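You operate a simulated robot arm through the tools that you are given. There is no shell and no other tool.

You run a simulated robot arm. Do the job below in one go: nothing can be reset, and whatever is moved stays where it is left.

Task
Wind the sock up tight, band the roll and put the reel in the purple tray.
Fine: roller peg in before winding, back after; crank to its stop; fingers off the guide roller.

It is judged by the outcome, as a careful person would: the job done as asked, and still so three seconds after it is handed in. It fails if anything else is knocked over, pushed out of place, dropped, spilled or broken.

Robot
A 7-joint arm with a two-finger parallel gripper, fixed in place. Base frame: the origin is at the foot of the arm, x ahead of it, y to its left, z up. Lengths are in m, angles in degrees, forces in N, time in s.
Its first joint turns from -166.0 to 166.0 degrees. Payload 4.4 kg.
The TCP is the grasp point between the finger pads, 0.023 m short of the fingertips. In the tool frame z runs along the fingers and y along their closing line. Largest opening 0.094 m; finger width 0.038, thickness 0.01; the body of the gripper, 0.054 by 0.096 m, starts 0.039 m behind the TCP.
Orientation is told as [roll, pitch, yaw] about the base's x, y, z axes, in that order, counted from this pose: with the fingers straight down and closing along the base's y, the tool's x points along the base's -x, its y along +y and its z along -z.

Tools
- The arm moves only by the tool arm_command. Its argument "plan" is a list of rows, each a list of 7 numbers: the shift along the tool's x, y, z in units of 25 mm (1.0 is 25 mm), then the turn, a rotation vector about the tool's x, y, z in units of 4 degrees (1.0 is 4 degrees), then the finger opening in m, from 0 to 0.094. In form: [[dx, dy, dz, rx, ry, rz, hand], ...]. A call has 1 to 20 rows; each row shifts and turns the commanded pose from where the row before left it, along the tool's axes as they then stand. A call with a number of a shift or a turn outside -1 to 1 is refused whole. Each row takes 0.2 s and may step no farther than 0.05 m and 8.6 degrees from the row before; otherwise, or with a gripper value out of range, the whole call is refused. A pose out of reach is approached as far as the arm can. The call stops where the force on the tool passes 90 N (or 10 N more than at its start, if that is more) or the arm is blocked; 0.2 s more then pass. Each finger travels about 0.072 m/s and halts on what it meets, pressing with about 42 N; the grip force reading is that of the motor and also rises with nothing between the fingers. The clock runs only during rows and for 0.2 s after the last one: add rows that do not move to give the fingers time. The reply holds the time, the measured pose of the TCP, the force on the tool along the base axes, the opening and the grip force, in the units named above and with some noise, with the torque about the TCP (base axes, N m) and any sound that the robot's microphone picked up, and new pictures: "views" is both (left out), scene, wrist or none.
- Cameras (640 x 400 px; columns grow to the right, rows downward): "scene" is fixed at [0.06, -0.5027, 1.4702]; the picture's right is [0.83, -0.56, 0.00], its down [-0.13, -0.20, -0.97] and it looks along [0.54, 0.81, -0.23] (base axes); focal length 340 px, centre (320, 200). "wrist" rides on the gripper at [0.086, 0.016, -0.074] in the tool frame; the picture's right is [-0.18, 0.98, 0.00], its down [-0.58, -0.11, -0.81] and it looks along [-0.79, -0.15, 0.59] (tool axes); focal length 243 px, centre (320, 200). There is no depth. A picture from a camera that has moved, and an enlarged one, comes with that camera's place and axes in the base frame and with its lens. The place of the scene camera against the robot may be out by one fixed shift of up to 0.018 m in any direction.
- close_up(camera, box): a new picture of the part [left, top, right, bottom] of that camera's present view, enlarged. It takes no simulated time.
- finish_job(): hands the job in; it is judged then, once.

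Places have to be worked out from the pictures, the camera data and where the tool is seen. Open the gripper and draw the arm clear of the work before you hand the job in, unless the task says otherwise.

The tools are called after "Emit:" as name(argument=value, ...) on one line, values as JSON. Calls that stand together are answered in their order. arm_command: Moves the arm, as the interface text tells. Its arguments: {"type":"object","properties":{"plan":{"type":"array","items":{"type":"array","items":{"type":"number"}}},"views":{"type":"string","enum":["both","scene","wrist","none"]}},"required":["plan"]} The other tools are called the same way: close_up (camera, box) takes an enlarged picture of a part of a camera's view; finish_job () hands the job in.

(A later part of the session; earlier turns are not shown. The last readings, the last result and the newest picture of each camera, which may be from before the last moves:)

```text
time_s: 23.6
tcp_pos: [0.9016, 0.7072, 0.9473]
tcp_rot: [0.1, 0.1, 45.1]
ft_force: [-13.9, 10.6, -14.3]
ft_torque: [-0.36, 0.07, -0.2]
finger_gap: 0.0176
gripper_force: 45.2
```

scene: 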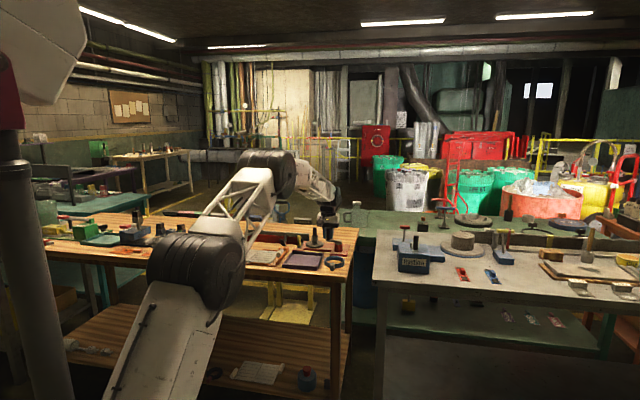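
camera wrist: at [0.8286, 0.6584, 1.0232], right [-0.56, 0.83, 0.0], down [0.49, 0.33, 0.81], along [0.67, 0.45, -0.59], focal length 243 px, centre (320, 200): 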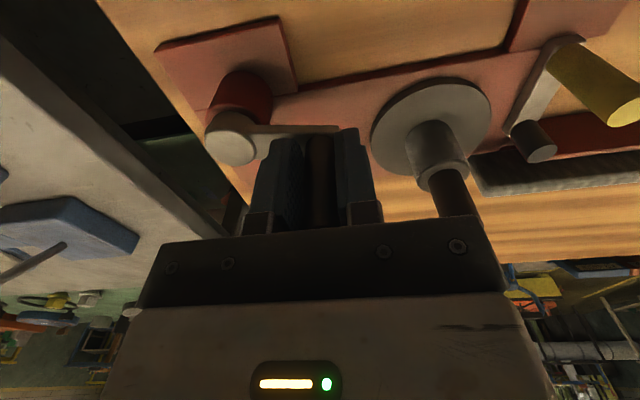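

Forces are near null now (tool u≈0.1375, w≈1.1375, i.e. handle at the crank's 180° position with r≈0.0535 about (0.191, 1.136)). I'll sweep the first 60° clockwise.

Emit:
arm_command(plan=[[-0.372, 0.01, 0, 0, 0, 0, 0.012], [-0.36, -0.097, 0, 0, 0, 0, 0.012], [-0.338, -0.158, 0, 0, 0, 0, 0.012], [-0.306, -0.214, 0, 0, 0, 0, 0.012], [-0.264, -0.264, 0, 0, 0, 0, 0.012], [-0.214, -0.306, 0, 0, 0, 0, 0.012], [0, 0, 0, 0, 0, 0, 0.012]], views="wrist")

```text
time_s: 25.2
tcp_pos: [0.9565, 0.7194, 0.9516]
tcp_rot: [0.0, -0.1, 44.9]
ft_force: [-14.5, -32.4, 17.7]
ft_torque: [-0.44, 0.42, 0.02]
finger_gap: 0.0178
gripper_force: 45.2
camera wrist: at [0.8824, 0.6703, 1.0264], right [-0.56, 0.83, 0.0], down [0.49, 0.33, 0.81], along [0.67, 0.46, -0.59], focal length 243 px, centre (320, 200)
```

wrist: 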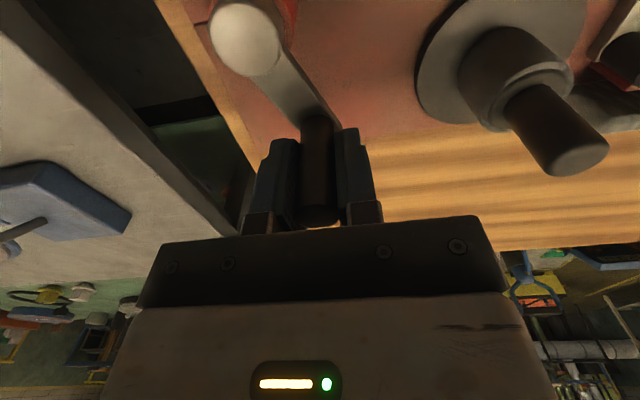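

The crank followed to ~116° and the arm reads a ~35 N inward radial load. I'll correct inward ~3 mm and check the load before going on.

Emit:
arm_command(plan=[[0.107, -0.054, 0, 0, 0, 0, 0.012], [0, 0, 0, 0, 0, 0, 0.012]], views="none")

Emit:
close_up(camera="scene", box=[230, 205, 374, 295])

```text
time_s: 25.8
tcp_pos: [0.9542, 0.72, 0.9515]
tcp_rot: [0.0, -0.2, 44.9]
ft_force: [12.0, 42.4, 10.2]
ft_torque: [-0.23, -0.79, -0.23]
finger_gap: 0.018
gripper_force: 44.7
```

```text
4.44 times, centred on (302, 250) of scene
camera zoom: at [0.06, -0.5027, 1.4702], right [0.83, -0.56, 0.0], down [-0.13, -0.2, -0.97], along [0.54, 0.81, -0.23], focal length 1513 px, centre (400, -22)
```

zoom: 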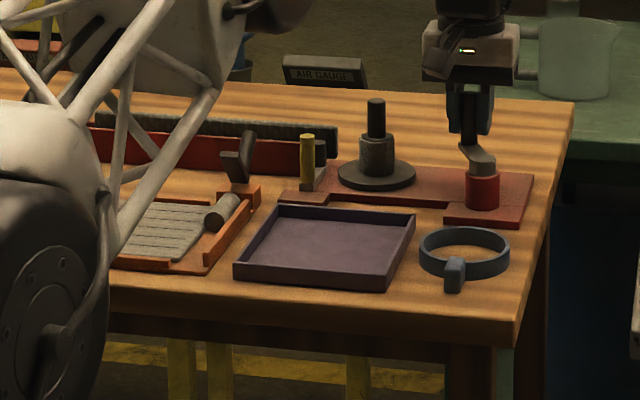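

The roll is growing on the hub (scene view), good. That 3 mm overcorrected (stiff, ~24 N/mm), so I'll undo half and continue the arc 40° more with radius 0.053.

Emit:
arm_command(plan=[[-0.196, -0.312, 0, 0, 0, 0, 0.012], [-0.083, -0.36, 0, 0, 0, 0, 0.012], [-0.02, -0.369, 0, 0, 0, 0, 0.012], [0.045, -0.367, 0, 0, 0, 0, 0.012], [0, 0, 0, 0, 0, 0, 0.012]], views="none")

```text
time_s: 27.0
tcp_pos: [0.985, 0.6963, 0.9492]
tcp_rot: [-0.1, 0.0, 44.9]
ft_force: [-10.0, 2.1, 18.7]
ft_torque: [0.19, 0.0, -0.35]
finger_gap: 0.0176
gripper_force: 44.7
```

Forces are small now (≤10 N) at θ≈76°, so the circle model fits. Continue 60° further.

Emit:
arm_command(plan=[[0.108, -0.353, 0, 0, 0, 0, 0.012], [0.168, -0.33, 0, 0, 0, 0, 0.012], [0.222, -0.295, 0, 0, 0, 0, 0.012], [0.27, -0.252, 0, 0, 0, 0, 0.012], [0.31, -0.202, 0, 0, 0, 0, 0.012], [0.34, -0.144, 0, 0, 0, 0, 0.012], [0, 0, 0, 0, 0, 0, 0.012]], views="both")

Emit:
close_up(camera="scene", box=[230, 205, 374, 295])

```text
time_s: 28.6
tcp_pos: [0.9871, 0.6447, 0.947]
tcp_rot: [0.0, 0.2, 45.0]
ft_force: [-7.6, 7.1, -4.4]
ft_torque: [-0.45, -0.48, -0.04]
finger_gap: 0.031
gripper_force: 21.8
camera wrist: at [0.9145, 0.5943, 1.0227], right [-0.56, 0.83, 0.0], down [0.49, 0.33, 0.81], along [0.67, 0.45, -0.59], focal length 243 px, centre (320, 200)
```

scene: 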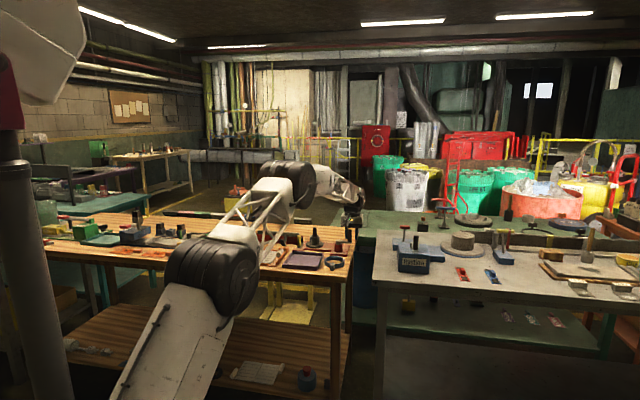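
wrist: 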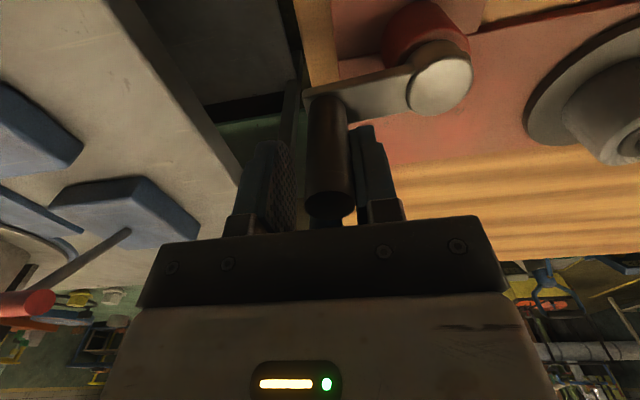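

```text
4.44 times, centred on (302, 250) of scene
camera zoom: at [0.06, -0.5027, 1.4702], right [0.83, -0.56, 0.0], down [-0.13, -0.2, -0.97], along [0.54, 0.81, -0.23], focal length 1513 px, centre (400, -22)
```

zoom: 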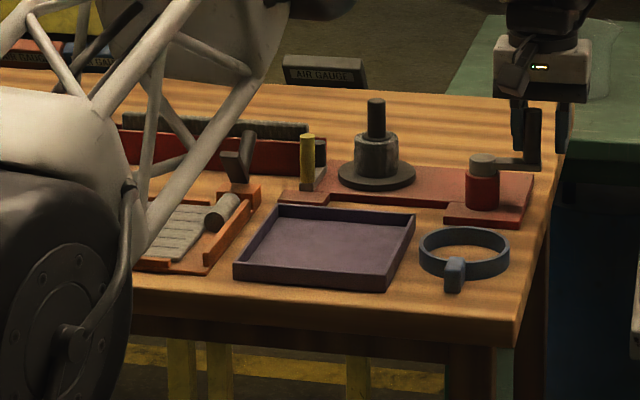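

The fingers read 0.031 opening and the handle now seems to have slipped toward the near side of the pads. Let me look closely before moving.

Emit:
close_up(camera="wrist", box=[200, 40, 460, 240])

Emit:
close_up(camera="scene", box=[310, 200, 374, 260])

```text
2.00 times, centred on (330, 140) of wrist
camera zoom: at [0.9145, 0.5943, 1.0227], right [-0.56, 0.83, 0.0], down [0.49, 0.33, 0.81], along [0.67, 0.45, -0.59], focal length 485 px, centre (300, 320)
```

zoom: 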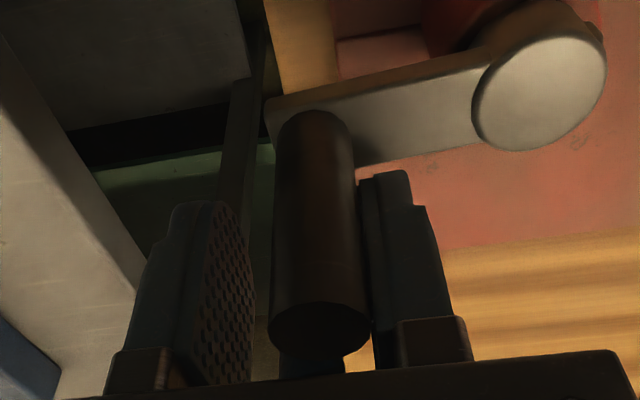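

```text
6.67 times, centred on (342, 230) of scene
camera zoom: at [0.06, -0.5027, 1.4702], right [0.83, -0.56, 0.0], down [-0.13, -0.2, -0.97], along [0.54, 0.81, -0.23], focal length 2270 px, centre (173, 0)
```

zoom: 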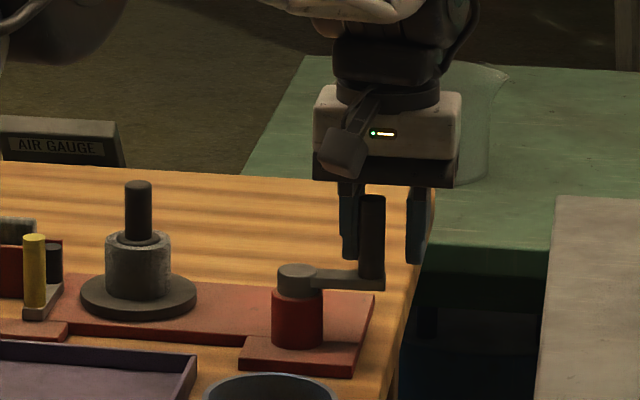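

The handle slipped out toward the near side of the pads (crank now at roughly θ≈-8°, i.e. ~195° turned). I'll open the fingers a little and move back toward the robot to re-centre on the handle.

Emit:
arm_command(plan=[[0, 0, 0, 0, 0, 0, 0.045], [0, 0, 0, 0, 0, 0, 0.045], [0, 0, 0, 0, 0, 0, 0.045]], views="wrist")

Emit:
close_up(camera="wrist", box=[200, 0, 460, 240])

```text
time_s: 29.4
tcp_pos: [0.9876, 0.6432, 0.9505]
tcp_rot: [0.0, 0.0, 44.9]
ft_force: [-0.3, -0.1, 0.1]
ft_torque: [0.01, 0.01, 0.01]
finger_gap: 0.0452
gripper_force: 0.0
camera wrist: at [0.9152, 0.5935, 1.0242], right [-0.56, 0.83, 0.0], down [0.49, 0.33, 0.81], along [0.67, 0.45, -0.59], focal length 243 px, centre (320, 200)
```

wrist: 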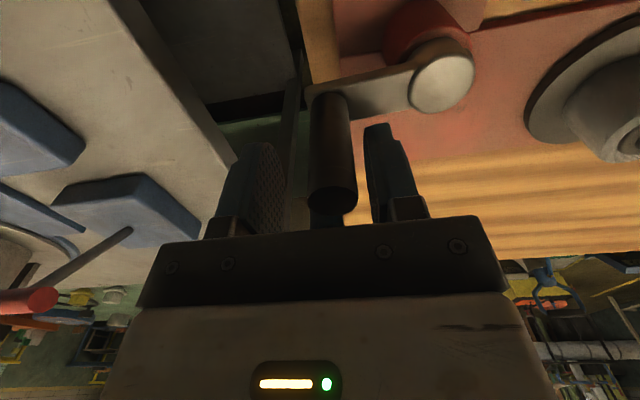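

```text
1.67 times, centred on (330, 120) of wrist
camera zoom: at [0.9152, 0.5935, 1.0242], right [-0.56, 0.83, 0.0], down [0.49, 0.33, 0.81], along [0.67, 0.45, -0.59], focal length 404 px, centre (303, 333)
```

zoom: 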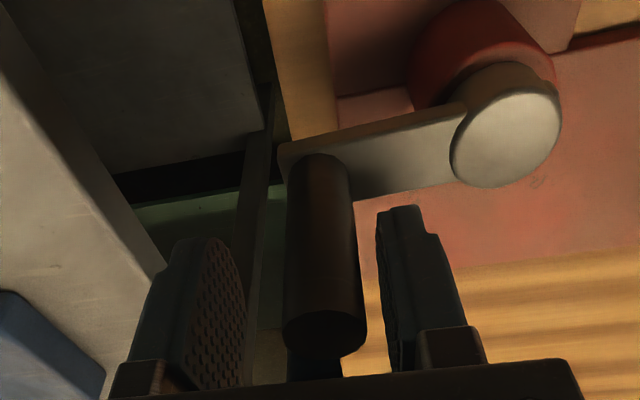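

Now I understand: the fingers close symmetrically, and my circle was too large (c_u+r ≈ 0.236, c_u−r ≈ 0.137 → centre u≈0.187, radius ≈0.0495), so the handle was driven past its rightmost point and slid out. I'll re-centre over the handle (u≈0.236, w≈1.131).

Emit:
arm_command(plan=[[0.22, 0.3, 0, 0, 0, 0, 0.045], [0.33, 0, 0, 0, 0, 0, 0.045], [0.33, 0, 0, 0, 0, 0, 0.045]], views="wrist")

Emit:
close_up(camera="wrist", box=[200, 0, 460, 240])

```text
time_s: 30.2
tcp_pos: [0.9662, 0.6341, 0.9486]
tcp_rot: [0.0, 0.1, 44.9]
ft_force: [0.1, -0.3, -1.0]
ft_torque: [0.0, -0.02, -0.04]
finger_gap: 0.045
gripper_force: 0.1
camera wrist: at [0.8931, 0.5847, 1.0228], right [-0.56, 0.83, 0.0], down [0.49, 0.33, 0.81], along [0.67, 0.45, -0.59], focal length 243 px, centre (320, 200)
```

wrist: 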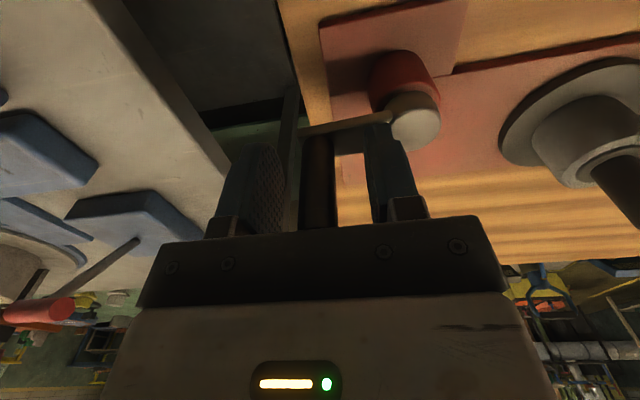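

```text
1.67 times, centred on (330, 120) of wrist
camera zoom: at [0.8931, 0.5847, 1.0228], right [-0.56, 0.83, 0.0], down [0.49, 0.33, 0.81], along [0.67, 0.45, -0.59], focal length 404 px, centre (303, 333)
```

zoom: 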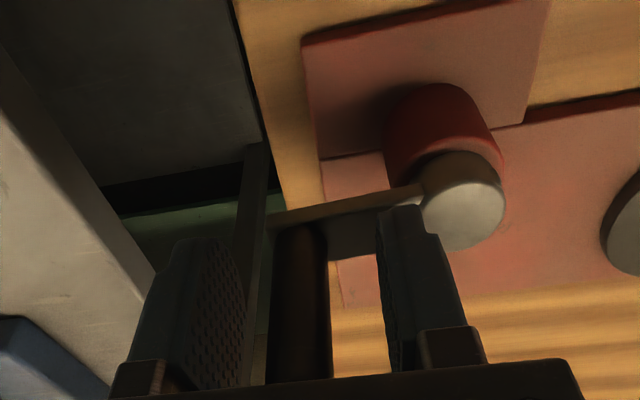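

The handle appears ~2–3 mm right and ~4 mm further out than the tool centre. I'll adjust and grip again.

Emit:
arm_command(plan=[[-0.18, -0.09, 0, 0, 0, 0, 0.045], [0, 0, 0, 0, 0, 0, 0.025], [0, 0, 0, 0, 0, 0, 0.012], [0, 0, 0, 0, 0, 0, 0.012], [0, 0, 0, 0, 0, 0, 0.012]], views="none")

```text
time_s: 31.4
tcp_pos: [0.9683, 0.6356, 0.95]
tcp_rot: [0.1, 0.0, 45.0]
ft_force: [-11.9, 14.1, 0.3]
ft_torque: [-0.29, 0.23, -0.08]
finger_gap: 0.018
gripper_force: 44.9
```

Gripped again (gap 0.018), small side load. Continue clockwise (toward the robot) with radius 0.0495, first 30°.

Emit:
arm_command(plan=[[0.344, 0.07, 0, 0, 0, 0, 0.012], [0.333, 0.089, 0, 0, 0, 0, 0.012], [0.313, 0.146, 0, 0, 0, 0, 0.012], [0, 0, 0, 0, 0, 0, 0.012]], views="none")

```text
time_s: 32.4
tcp_pos: [0.9487, 0.6206, 0.9492]
tcp_rot: [0.0, 0.1, 44.8]
ft_force: [23.9, -47.7, -17.7]
ft_torque: [0.28, -0.05, -0.42]
finger_gap: 0.0175
gripper_force: 45.4
```

A 50 N outward load shows the centre is a bit nearer than assumed (c ≈ (0.1865, 1.130), matching the image triangulation). I'll relieve by 4.5 mm to the right and read.

Emit:
arm_command(plan=[[0, -0.16, 0, 0, 0, 0, 0.012], [0, 0, 0, 0, 0, 0, 0.012]], views="none")

```text
time_s: 33.0
tcp_pos: [0.9491, 0.62, 0.95]
tcp_rot: [0.1, 0.1, 45.0]
ft_force: [16.1, -42.1, -22.2]
ft_torque: [-0.48, 0.66, -0.14]
finger_gap: 0.0178
gripper_force: 45.0
```

The side load barely changed, which suggests the fingers let the handle float a few mm before loading. Let me look at the wrist view to get the true handle/crank geometry.

Emit:
arm_command(plan=[[0, 0, 0, 0, 0, 0, 0.012]], views="both")

Emit:
close_up(camera="wrist", box=[200, 0, 520, 240])

Emit:
close_up(camera="scene", box=[270, 205, 374, 270])

```text
time_s: 33.4
tcp_pos: [0.949, 0.6202, 0.9486]
tcp_rot: [0.0, 0.1, 44.9]
ft_force: [15.6, -41.0, -27.6]
ft_torque: [-0.28, 0.53, -0.1]
finger_gap: 0.0177
gripper_force: 45.1
camera wrist: at [0.876, 0.571, 1.0236], right [-0.56, 0.83, 0.0], down [0.49, 0.33, 0.81], along [0.67, 0.45, -0.59], focal length 243 px, centre (320, 200)
```

scene: 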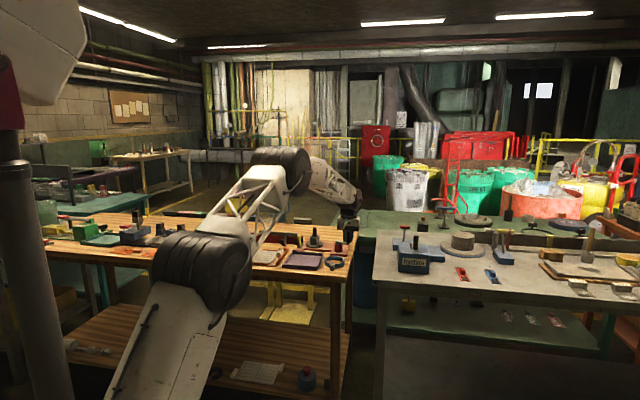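
wrist: 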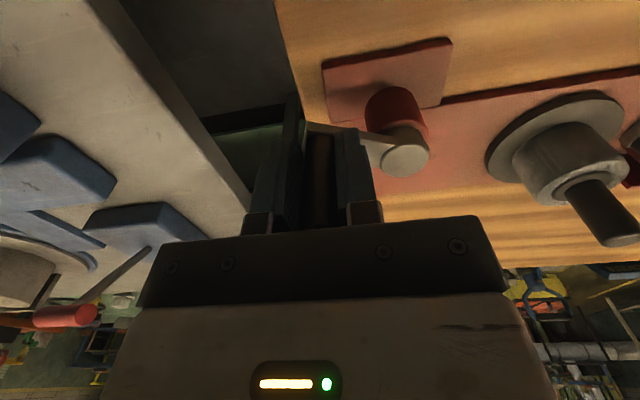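

```text
1.67 times, centred on (360, 120) of wrist
camera zoom: at [0.876, 0.571, 1.0236], right [-0.56, 0.83, 0.0], down [0.49, 0.33, 0.81], along [0.67, 0.45, -0.59], focal length 404 px, centre (253, 333)
```

zoom: 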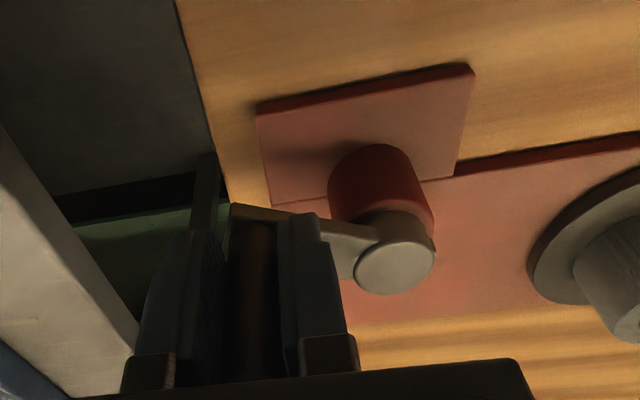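

```text
6.15 times, centred on (322, 238) of scene
camera zoom: at [0.06, -0.5027, 1.4702], right [0.83, -0.56, 0.0], down [-0.13, -0.2, -0.97], along [0.54, 0.81, -0.23], focal length 2095 px, centre (308, -31)
```

zoom: 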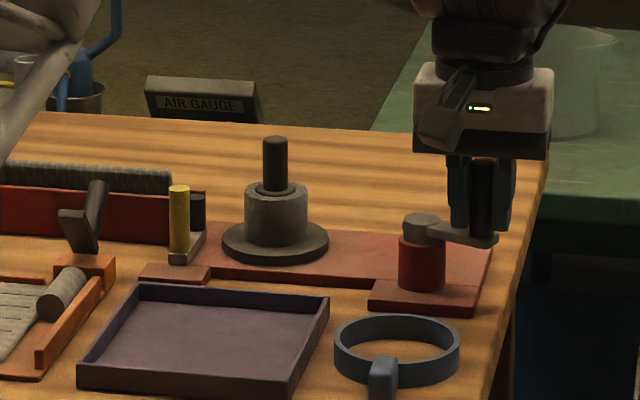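

The cap triangulates consistently to (u 0.1856, w 1.1297, z 0.921) from three views, so the crank circle is centred there with r≈0.050. I'll release briefly to zero the stored loads and see where the handle sits in the fingers.

Emit:
arm_command(plan=[[0, 0, 0, 0, 0, 0, 0.036], [0, 0, 0, 0, 0, 0, 0.036], [0, 0, 0, 0, 0, 0, 0.036]], views="wrist")

Emit:
close_up(camera="wrist", box=[200, 60, 440, 240])

```text
time_s: 34.2
tcp_pos: [0.9485, 0.622, 0.9509]
tcp_rot: [0.0, 0.0, 44.8]
ft_force: [-0.5, -0.2, -0.1]
ft_torque: [0.0, -0.02, 0.03]
finger_gap: 0.0361
gripper_force: 0.0
camera wrist: at [0.8755, 0.5719, 1.0255], right [-0.56, 0.83, 0.0], down [0.49, 0.33, 0.81], along [0.67, 0.46, -0.59], focal length 243 px, centre (320, 200)
```

wrist: 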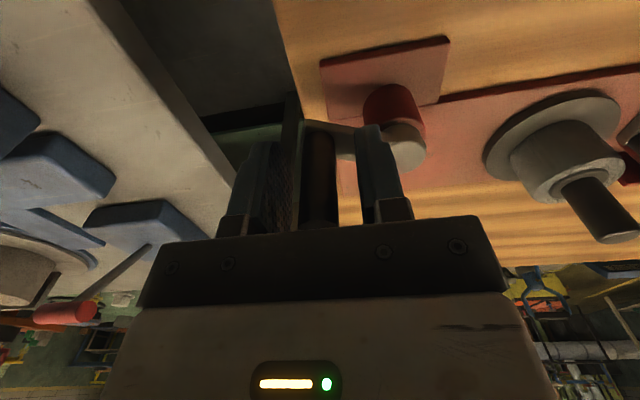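

```text
2.22 times, centred on (320, 150) of wrist
camera zoom: at [0.8755, 0.5719, 1.0255], right [-0.56, 0.83, 0.0], down [0.49, 0.33, 0.81], along [0.67, 0.46, -0.59], focal length 539 px, centre (320, 311)
```

zoom: 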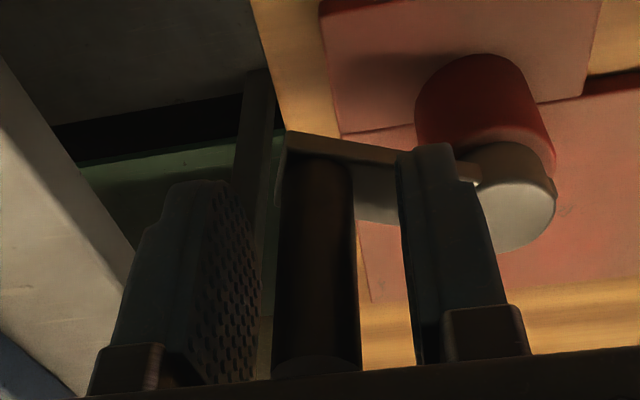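

Re-solving with all views: handle top z≈0.974, crank circle centre (0.1856, 1.1297), radius 0.050, handle now at θ≈-23° right at the tool centre. I'll grip again and continue 40° with this circle.

Emit:
arm_command(plan=[[0, 0, 0, 0, 0, 0, 0.02], [0, 0, 0, 0, 0, 0, 0.012], [0, 0, 0, 0, 0, 0, 0.012], [0.308, 0.164, 0, 0, 0, 0, 0.012], [0.275, 0.214, 0, 0, 0, 0, 0.012], [0.233, 0.259, 0, 0, 0, 0, 0.012], [0.185, 0.296, 0, 0, 0, 0, 0.012], [0, 0, 0, 0, 0, 0, 0.012]], views="none")

```text
time_s: 36.0
tcp_pos: [0.9154, 0.6207, 0.9497]
tcp_rot: [0.0, 0.0, 44.9]
ft_force: [5.1, 3.2, 1.3]
ft_torque: [0.23, -0.36, -0.2]
finger_gap: 0.0178
gripper_force: 44.8
```

Loads are tiny now (≈5 N) — the circle is right. Continue 70° more.

Emit:
arm_command(plan=[[0.131, 0.323, 0, 0, 0, 0, 0.012], [0.072, 0.341, 0, 0, 0, 0, 0.012], [0.012, 0.348, 0, 0, 0, 0, 0.012], [-0.048, 0.345, 0, 0, 0, 0, 0.012], [-0.108, 0.332, 0, 0, 0, 0, 0.012], [-0.164, 0.308, 0, 0, 0, 0, 0.012], [-0.214, 0.275, 0, 0, 0, 0, 0.012], [0, 0, 0, 0, 0, 0, 0.012]], views="wrist")

Emit:
close_up(camera="scene", box=[230, 205, 374, 295])

```text
time_s: 37.8
tcp_pos: [0.8821, 0.6654, 0.9499]
tcp_rot: [-0.1, 0.0, 44.9]
ft_force: [7.7, -6.2, 10.3]
ft_torque: [-0.18, 0.19, -0.32]
finger_gap: 0.0181
gripper_force: 45.7
camera wrist: at [0.8088, 0.6158, 1.0237], right [-0.56, 0.83, 0.0], down [0.49, 0.33, 0.81], along [0.67, 0.45, -0.59], focal length 243 px, centre (320, 200)
```

wrist: 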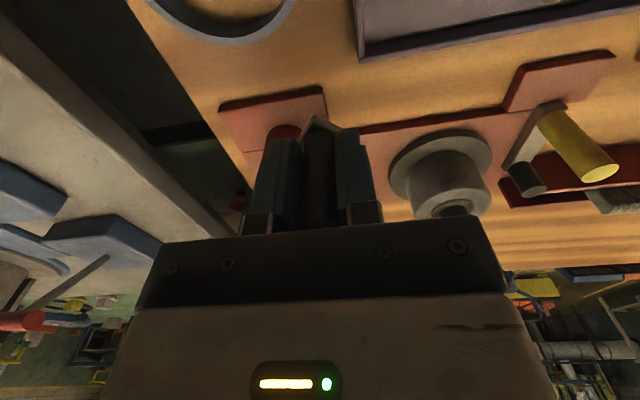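

```text
4.44 times, centred on (302, 250) of scene
camera zoom: at [0.06, -0.5027, 1.4702], right [0.83, -0.56, 0.0], down [-0.13, -0.2, -0.97], along [0.54, 0.81, -0.23], focal length 1513 px, centre (400, -22)
```

zoom: 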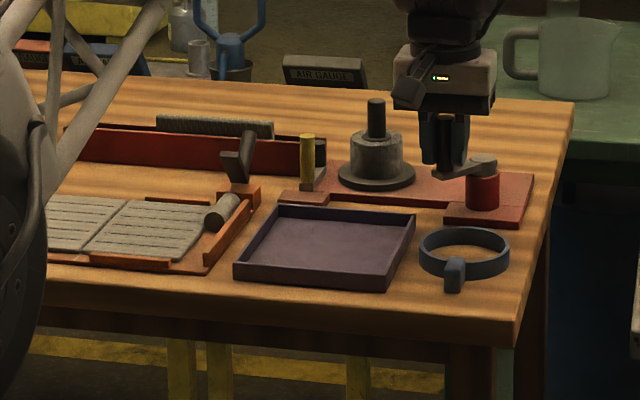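

The sock strip in the trough is visibly shorter and the roll larger after ~310°. Continue another 80° past the starting angle.

Emit:
arm_command(plan=[[-0.259, 0.233, 0, 0, 0, 0, 0.012], [-0.296, 0.185, 0, 0, 0, 0, 0.012], [-0.323, 0.131, 0, 0, 0, 0, 0.012], [-0.341, 0.072, 0, 0, 0, 0, 0.012], [-0.348, 0.012, 0, 0, 0, 0, 0.012], [-0.345, -0.048, 0, 0, 0, 0, 0.012], [-0.332, -0.108, 0, 0, 0, 0, 0.012], [0, 0, 0, 0, 0, 0, 0.012]], views="none")

```text
time_s: 39.6
tcp_pos: [0.9114, 0.713, 0.9497]
tcp_rot: [0.1, 0.0, 45.0]
ft_force: [-10.9, 17.2, -7.6]
ft_torque: [-0.24, -0.23, -0.08]
finger_gap: 0.0209
gripper_force: 10.7
```

The gap opened a little (0.0209) with reduced grip force; I'll look at how the handle sits.

Emit:
arm_command(plan=[[0, 0, 0, 0, 0, 0, 0.012]], views="wrist")

Emit:
close_up(camera="wrist", box=[180, 40, 480, 240])

```text
time_s: 40.0
tcp_pos: [0.9111, 0.7134, 0.9499]
tcp_rot: [0.1, 0.0, 44.8]
ft_force: [-11.0, 18.7, -7.0]
ft_torque: [-0.07, -0.08, -0.13]
finger_gap: 0.0216
gripper_force: 10.5
camera wrist: at [0.8387, 0.664, 1.0246], right [-0.56, 0.83, 0.0], down [0.49, 0.33, 0.81], along [0.67, 0.45, -0.59], focal length 243 px, centre (320, 200)
```

wrist: 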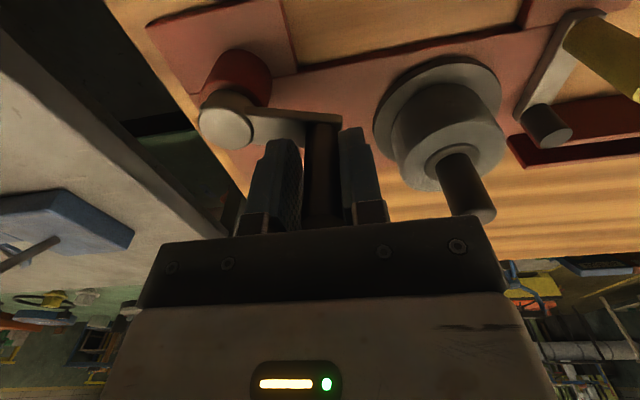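

```text
2.00 times, centred on (330, 140) of wrist
camera zoom: at [0.8387, 0.664, 1.0246], right [-0.56, 0.83, 0.0], down [0.49, 0.33, 0.81], along [0.67, 0.45, -0.59], focal length 485 px, centre (300, 320)
```

zoom: 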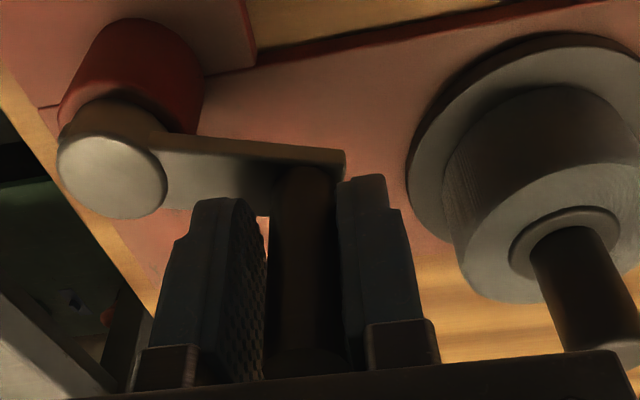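

The handle is ~2 mm left of the finger centre. I'll correct 2 mm left and continue 40°.

Emit:
arm_command(plan=[[0, 0.08, 0, 0, 0, 0, 0.01], [0, 0, 0, 0, 0, 0, 0.01], [-0.308, -0.164, 0, 0, 0, 0, 0.01], [-0.275, -0.214, 0, 0, 0, 0, 0.01], [-0.233, -0.259, 0, 0, 0, 0, 0.01], [-0.185, -0.296, 0, 0, 0, 0, 0.01], [0, 0, 0, 0, 0, 0, 0.01]], views="none")

```text
time_s: 41.6
tcp_pos: [0.947, 0.7158, 0.9515]
tcp_rot: [0.0, 0.0, 44.9]
ft_force: [-1.9, 8.3, 8.6]
ft_torque: [0.17, -0.07, -0.2]
finger_gap: 0.0179
gripper_force: 44.9
```

Loads small again. Continue 70° more.

Emit:
arm_command(plan=[[-0.131, -0.323, 0, 0, 0, 0, 0.01], [-0.072, -0.341, 0, 0, 0, 0, 0.01], [-0.012, -0.348, 0, 0, 0, 0, 0.01], [0.048, -0.345, 0, 0, 0, 0, 0.01], [0.108, -0.332, 0, 0, 0, 0, 0.01], [0, 0, 0, 0, 0, 0, 0.01]], views="wrist")

Emit:
close_up(camera="scene", box=[230, 205, 374, 295])

```text
time_s: 43.0
tcp_pos: [0.9759, 0.6875, 0.948]
tcp_rot: [0.1, 0.0, 45.0]
ft_force: [-2.2, 7.4, 1.3]
ft_torque: [-0.04, 0.03, -0.37]
finger_gap: 0.0181
gripper_force: 45.1
camera wrist: at [0.9033, 0.6383, 1.023], right [-0.56, 0.83, 0.0], down [0.49, 0.33, 0.81], along [0.67, 0.45, -0.59], focal length 243 px, centre (320, 200)
```

wrist: 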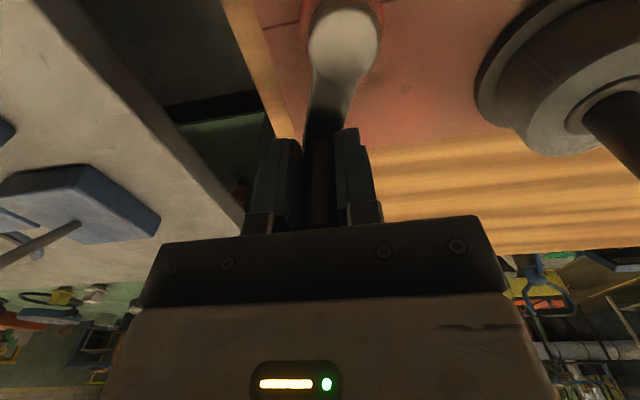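

```text
4.44 times, centred on (302, 250) of scene
camera zoom: at [0.06, -0.5027, 1.4702], right [0.83, -0.56, 0.0], down [-0.13, -0.2, -0.97], along [0.54, 0.81, -0.23], focal length 1513 px, centre (400, -22)
```

zoom: 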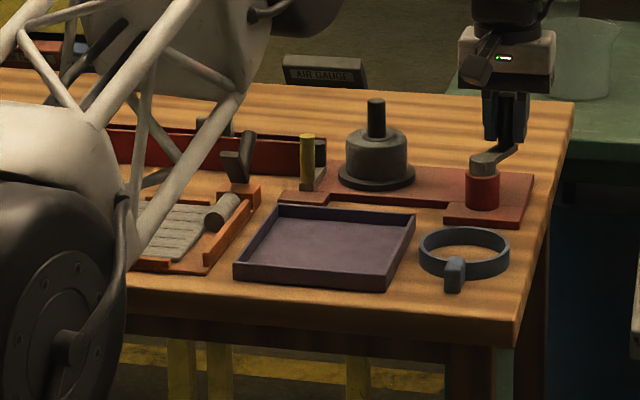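

The roll is now large and only a short piece of sock remains. Continue gently, watching for the stop.

Emit:
arm_command(plan=[[0.164, -0.308, 0, 0, 0, 0, 0.01], [0.214, -0.275, 0, 0, 0, 0, 0.01], [0.259, -0.233, 0, 0, 0, 0, 0.01], [0.296, -0.185, 0, 0, 0, 0, 0.01], [0, 0, 0, 0, 0, 0, 0.01]], views="none")

```text
time_s: 44.2
tcp_pos: [0.9779, 0.6511, 0.9477]
tcp_rot: [0.0, 0.0, 44.9]
ft_force: [-3.1, 9.0, 1.3]
ft_torque: [0.3, -0.32, -0.29]
finger_gap: 0.0178
gripper_force: 45.0
```

Still turning freely at θ≈26°. Continue 40°.

Emit:
arm_command(plan=[[0.323, -0.131, 0, 0, 0, 0, 0.01], [0.341, -0.072, 0, 0, 0, 0, 0.01], [0.348, -0.012, 0, 0, 0, 0, 0.01], [0.345, 0.048, 0, 0, 0, 0, 0.01], [0, 0, 0, 0, 0, 0, 0.01]], views="none")

```text
time_s: 45.4
tcp_pos: [0.9582, 0.6242, 0.9494]
tcp_rot: [0.0, -0.1, 44.8]
ft_force: [52.2, 1.7, -7.2]
ft_torque: [0.23, 0.07, -0.33]
finger_gap: 0.0178
gripper_force: 45.1
```

A tangential resistance of ~45 N appeared at θ≈-12° (about 1.5 turns): possibly the stop. Let me look.

Emit:
close_up(camera="scene", box=[230, 205, 374, 295])

Emit:
arm_command(plan=[[0, 0, 0, 0, 0, 0, 0.01]], views="wrist")

Emit:
close_up(camera="wrist", box=[200, 0, 520, 240])

```text
4.44 times, centred on (302, 250) of scene
camera zoom: at [0.06, -0.5027, 1.4702], right [0.83, -0.56, 0.0], down [-0.13, -0.2, -0.97], along [0.54, 0.81, -0.23], focal length 1513 px, centre (400, -22)
```

zoom: 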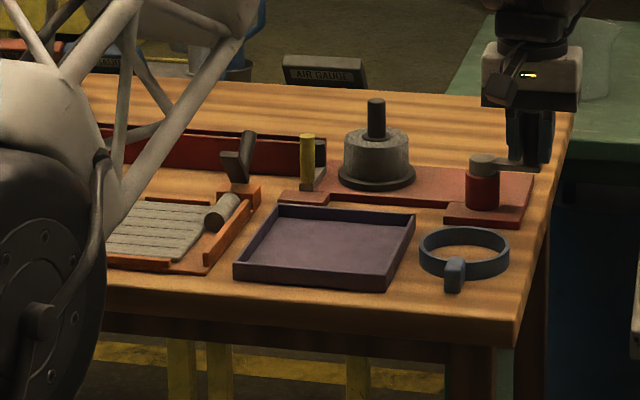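

```text
time_s: 45.8
tcp_pos: [0.9579, 0.6237, 0.9501]
tcp_rot: [0.0, -0.1, 44.9]
ft_force: [60.6, -7.1, -2.9]
ft_torque: [0.28, -0.03, -0.42]
finger_gap: 0.0181
gripper_force: 44.8
camera wrist: at [0.885, 0.5747, 1.0242], right [-0.56, 0.83, 0.0], down [0.49, 0.33, 0.81], along [0.67, 0.45, -0.59], focal length 243 px, centre (320, 200)
```

wrist: 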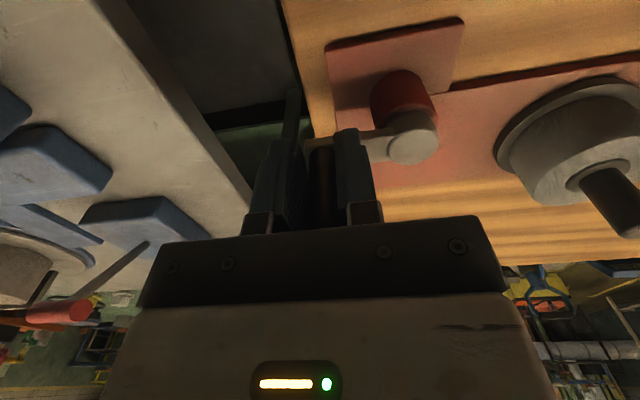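

```text
1.67 times, centred on (360, 120) of wrist
camera zoom: at [0.885, 0.5747, 1.0242], right [-0.56, 0.83, 0.0], down [0.49, 0.33, 0.81], along [0.67, 0.45, -0.59], focal length 404 px, centre (253, 333)
```

zoom: 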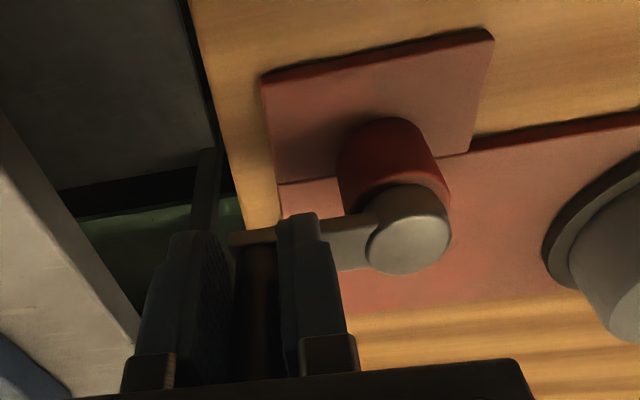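

The trough is empty of sock, the roll is nearly as wide as the flange, and the crank resists: probably the stop. I'll push ~4 mm more tangentially to confirm it's a hard stop.

Emit:
arm_command(plan=[[0.08, -0.06, 0, 0, 0, 0, 0.006], [0.08, -0.04, 0, 0, 0, 0, 0.006], [0, 0, 0, 0, 0, 0, 0.006]], views="wrist")

Emit:
close_up(camera="wrist", box=[200, 0, 520, 240])

```text
time_s: 46.6
tcp_pos: [0.955, 0.6199, 0.9483]
tcp_rot: [0.0, 0.1, 45.0]
ft_force: [18.5, -8.0, 3.3]
ft_torque: [-0.77, 0.77, -0.23]
finger_gap: 0.018
gripper_force: 44.4
camera wrist: at [0.8821, 0.5713, 1.0235], right [-0.56, 0.83, 0.0], down [0.49, 0.33, 0.81], along [0.66, 0.45, -0.59], focal length 243 px, centre (320, 200)
```

wrist: 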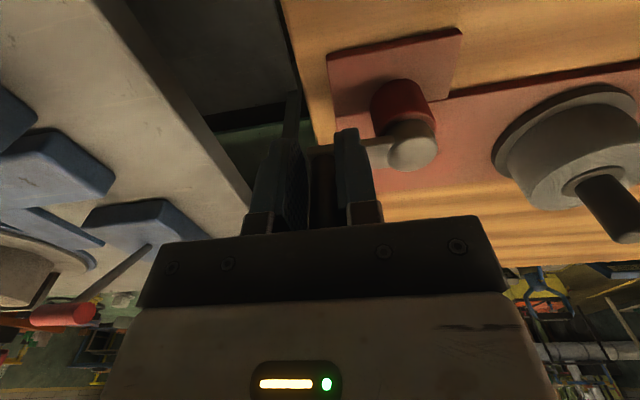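

```text
1.67 times, centred on (360, 120) of wrist
camera zoom: at [0.8821, 0.5713, 1.0235], right [-0.56, 0.83, 0.0], down [0.49, 0.33, 0.81], along [0.66, 0.45, -0.59], focal length 404 px, centre (253, 333)
```

zoom: 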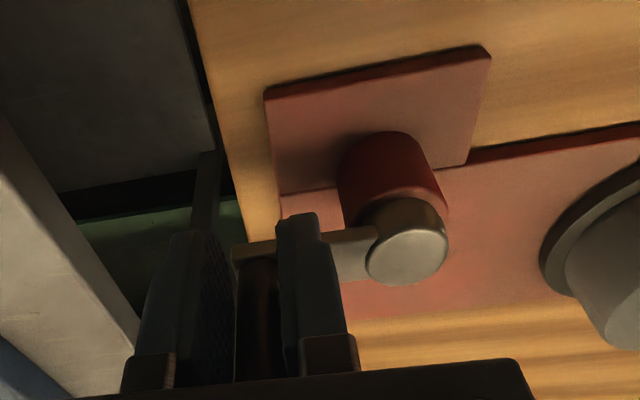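

The crank arm stays at θ≈0° while the tool slips along the handle, so it's at its stop (1.5 turns). For certainty I'll re-centre on the handle, push once more toward the stop and read the force.

Emit:
arm_command(plan=[[0, 0, 0, 0, 0, 0, 0.036], [0, 0, 0, 0, 0, 0, 0.036], [-0.34, 0.02, 0, 0, 0, 0, 0.036], [-0.34, 0.02, 0, 0, 0, 0, 0.036], [0, 0, 0, 0, 0, 0, 0.02], [0, 0, 0, 0, 0, 0, 0.006], [0, 0, 0, 0, 0, 0, 0.006], [0.1, 0, 0, 0, 0, 0, 0.006], [0.08, 0, 0, 0, 0, 0, 0.006], [0, 0, 0, 0, 0, 0, 0.006]], views="wrist")

Emit:
close_up(camera="wrist", box=[200, 0, 520, 240])

```text
time_s: 48.8
tcp_pos: [0.9667, 0.6315, 0.9487]
tcp_rot: [0.0, 0.0, 44.9]
ft_force: [37.2, 17.9, -1.2]
ft_torque: [0.13, -0.04, 0.03]
finger_gap: 0.0181
gripper_force: 45.0
camera wrist: at [0.8921, 0.5815, 1.0235], right [-0.56, 0.83, 0.0], down [0.49, 0.33, 0.81], along [0.67, 0.45, -0.59], focal length 243 px, centre (320, 200)
```

wrist: 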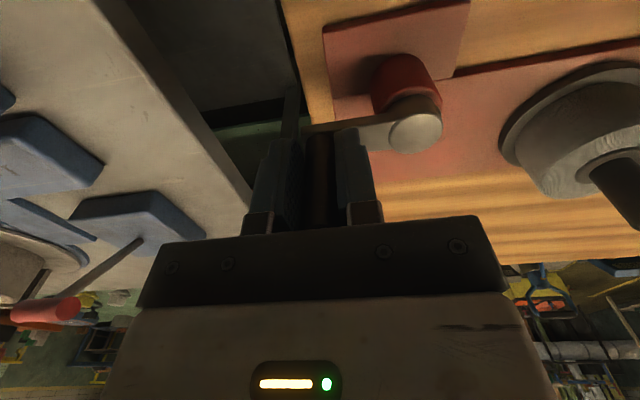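

```text
1.67 times, centred on (360, 120) of wrist
camera zoom: at [0.8921, 0.5815, 1.0235], right [-0.56, 0.83, 0.0], down [0.49, 0.33, 0.81], along [0.67, 0.45, -0.59], focal length 404 px, centre (253, 333)
```

zoom: 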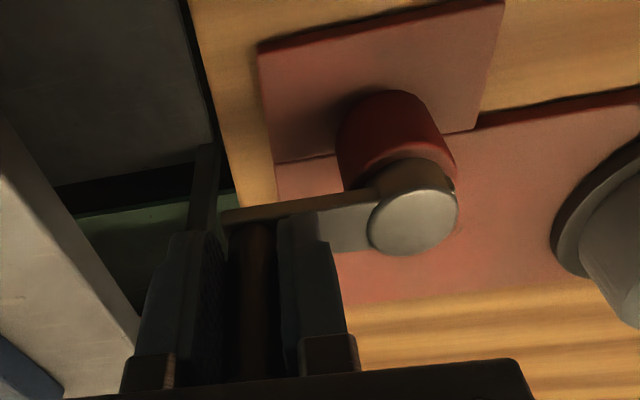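

The stop holds against 39 N with the crank at the same angle, so winding is complete. I'll relieve the push, release and lift straight up.

Emit:
arm_command(plan=[[-0.1, 0, 0, 0, 0, 0, 0.006], [0, 0, 0, 0, 0, 0, 0.03], [0, 0, 0, 0, 0, 0, 0.04], [0, 0, -0.5, 0, 0, 0, 0.04], [0, 0, -1, 0, 0, 0, 0.04], [0, 0, -1, 0, 0, 0, 0.04], [0, 0, -0.8, 0, 0, 0, 0.04]], views="both")

Emit:
close_up(camera="scene", box=[230, 205, 374, 295])

Emit:
close_up(camera="wrist", box=[300, 0, 640, 200])

```text
time_s: 50.4
tcp_pos: [0.9654, 0.6332, 1.0328]
tcp_rot: [0.0, 0.1, 44.9]
ft_force: [-0.2, 0.2, -1.3]
ft_torque: [0.02, 0.03, -0.02]
finger_gap: 0.0404
gripper_force: 0.0
camera wrist: at [0.8909, 0.5834, 1.107], right [-0.56, 0.83, 0.0], down [0.49, 0.33, 0.81], along [0.67, 0.45, -0.59], focal length 243 px, centre (320, 200)
```

scene: 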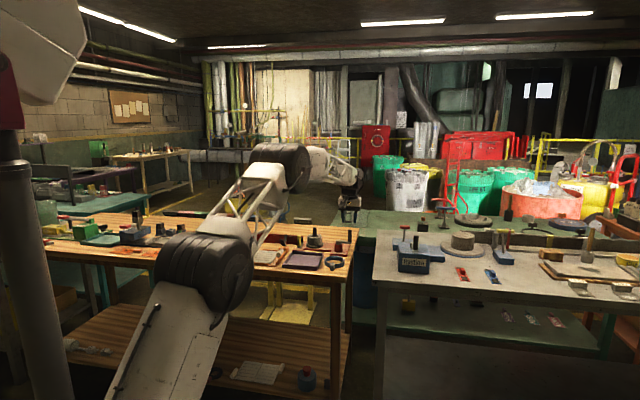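
wrist: 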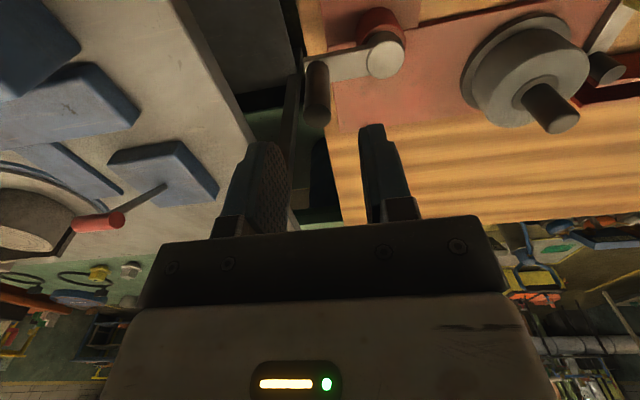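

```text
4.44 times, centred on (302, 250) of scene
camera zoom: at [0.06, -0.5027, 1.4702], right [0.83, -0.56, 0.0], down [-0.13, -0.2, -0.97], along [0.54, 0.81, -0.23], focal length 1513 px, centre (400, -22)
```

zoom: 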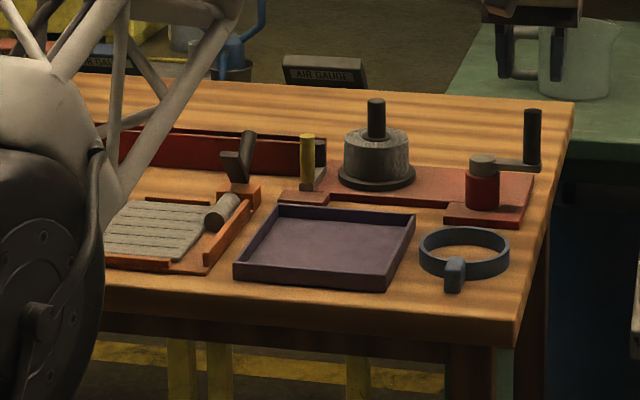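

```text
1.88 times, centred on (470, 100) of wrist
camera zoom: at [0.8909, 0.5834, 1.107], right [-0.56, 0.83, 0.0], down [0.49, 0.33, 0.81], along [0.67, 0.45, -0.59], focal length 457 px, centre (38, 388)
```

zoom: 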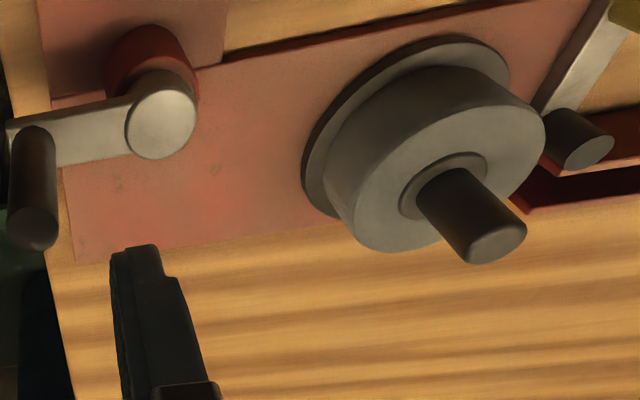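

The sock is fully wound on the reel. Now I'll travel over to the yellow peg (u≈0, w≈1.1415) to draw the roller back.

Emit:
arm_command(plan=[[-0.045, 0.94, 0, 0, 0, 0, 0.038], [-0.045, 0.94, 0, 0, 0, 0, 0.038], [-0.045, 0.94, 0, 0, 0, 0, 0.038], [-0.045, 0.94, 0, 0, 0, 0, 0.038], [-0.045, 0.94, 0, 0, 0, 0, 0.038], [-0.045, 0.94, 0, 0, 0, 0, 0.038], [-0.045, 0.94, 0, 0, 0, 0, 0.038], [-0.045, 0.94, 0, 0, 0, 0, 0.038], [-0.045, 0.94, 0, 0, 0, 0, 0.038], [-0.045, 0.94, 0, 0, 0, 0, 0.038]], views="wrist")

Emit:
close_up(camera="wrist", box=[200, 0, 440, 150])

```text
time_s: 52.6
tcp_pos: [0.8084, 0.804, 1.0323]
tcp_rot: [0.0, 0.0, 44.9]
ft_force: [0.4, -0.4, 0.8]
ft_torque: [0.01, 0.01, -0.03]
finger_gap: 0.038
gripper_force: 0.0
camera wrist: at [0.735, 0.7555, 1.1064], right [-0.56, 0.83, 0.0], down [0.49, 0.33, 0.81], along [0.67, 0.45, -0.59], focal length 243 px, centre (320, 200)
```

wrist: 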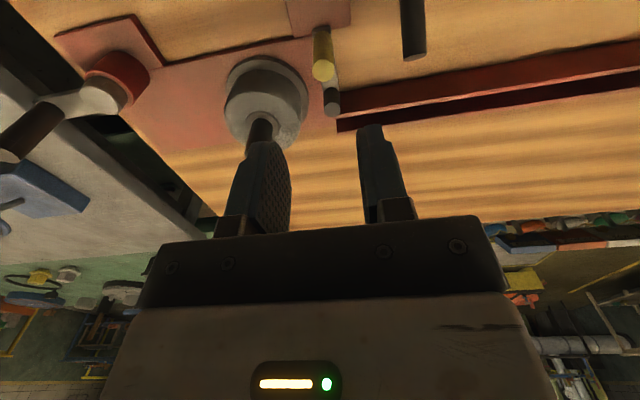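

```text
2.67 times, centred on (320, 75) of wrist
camera zoom: at [0.735, 0.7555, 1.1064], right [-0.56, 0.83, 0.0], down [0.49, 0.33, 0.81], along [0.67, 0.45, -0.59], focal length 647 px, centre (320, 533)
```

zoom: 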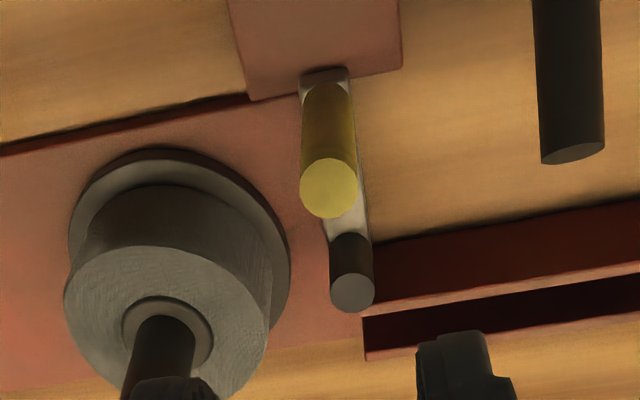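

The peg stands ~2 mm left of the tool axis. I'll narrow the fingers to 0.030 (to keep clear of the roll), shift slightly and lower around the peg.

Emit:
arm_command(plan=[[0.144, 0.1, 0, 0, 0, 0, 0.03], [0, 0, 0.7, 0, 0, 0, 0.03], [0, 0, 0.8, 0, 0, 0, 0.03], [0, 0, 0.8, 0, 0, 0, 0.03], [0, 0, 0.8, 0, 0, 0, 0.03], [0, 0, 0.8, 0, 0, 0, 0.03], [0, 0, 0.7, 0, 0, 0, 0.03]], views="wrist")

Emit:
close_up(camera="wrist", box=[180, 40, 480, 240])

```text
time_s: 54.2
tcp_pos: [0.8041, 0.8045, 0.9164]
tcp_rot: [0.0, 0.0, 44.9]
ft_force: [0.3, -0.2, 0.9]
ft_torque: [0.01, 0.0, -0.02]
finger_gap: 0.0298
gripper_force: 0.1
camera wrist: at [0.7311, 0.7555, 0.9908], right [-0.56, 0.83, 0.0], down [0.49, 0.33, 0.81], along [0.67, 0.45, -0.59], focal length 243 px, centre (320, 200)
```

wrist: 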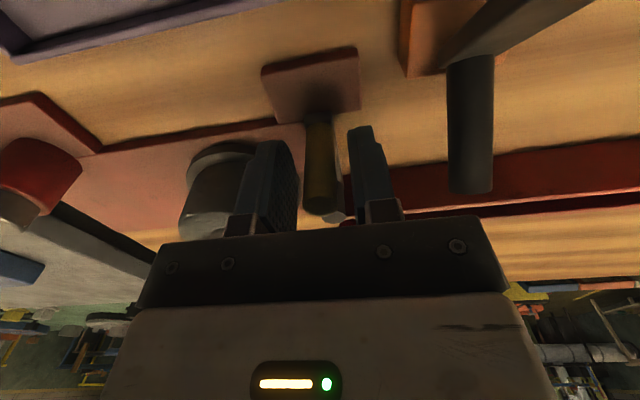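

```text
2.00 times, centred on (330, 140) of wrist
camera zoom: at [0.7311, 0.7555, 0.9908], right [-0.56, 0.83, 0.0], down [0.49, 0.33, 0.81], along [0.67, 0.45, -0.59], focal length 485 px, centre (300, 320)
```

zoom: 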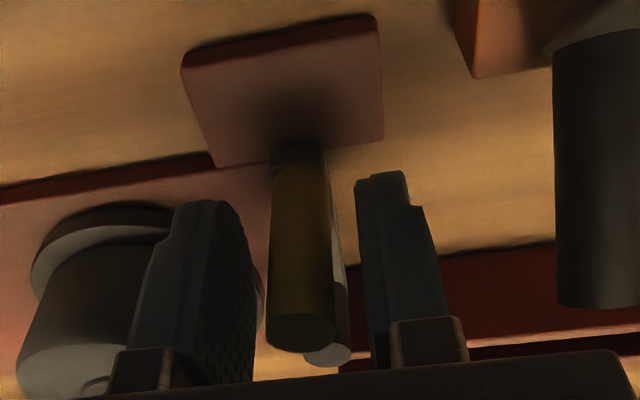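

The peg is between the fingers. Close on it.

Emit:
arm_command(plan=[[0, -0.04, 0, 0, 0, 0, 0.02], [0, 0, 0, 0, 0, 0, 0.01], [0, 0, 0, 0, 0, 0, 0.008], [0, 0, 0, 0, 0, 0, 0.008]], views="none")

```text
time_s: 55.2
tcp_pos: [0.804, 0.8037, 0.9148]
tcp_rot: [-0.1, 0.0, 45.0]
ft_force: [-7.7, 7.8, 0.2]
ft_torque: [0.1, 0.03, 0.01]
finger_gap: 0.0151
gripper_force: 45.1
```

Gripped (0.0151, 45 N). Now draw the peg back toward the robot, first 15 mm.

Emit:
arm_command(plan=[[0.15, 0, 0, 0, 0, 0, 0.008], [0.15, 0, 0, 0, 0, 0, 0.008], [0.15, 0, 0, 0, 0, 0, 0.008], [0.15, 0, 0, 0, 0, 0, 0.008], [0, 0, 0, 0, 0, 0, 0.008]], views="none")

```text
time_s: 56.4
tcp_pos: [0.7921, 0.793, 0.9165]
tcp_rot: [0.0, 0.1, 45.0]
ft_force: [-2.7, 2.1, -6.4]
ft_torque: [-0.04, 0.06, 0.02]
finger_gap: 0.0151
gripper_force: 44.8
```

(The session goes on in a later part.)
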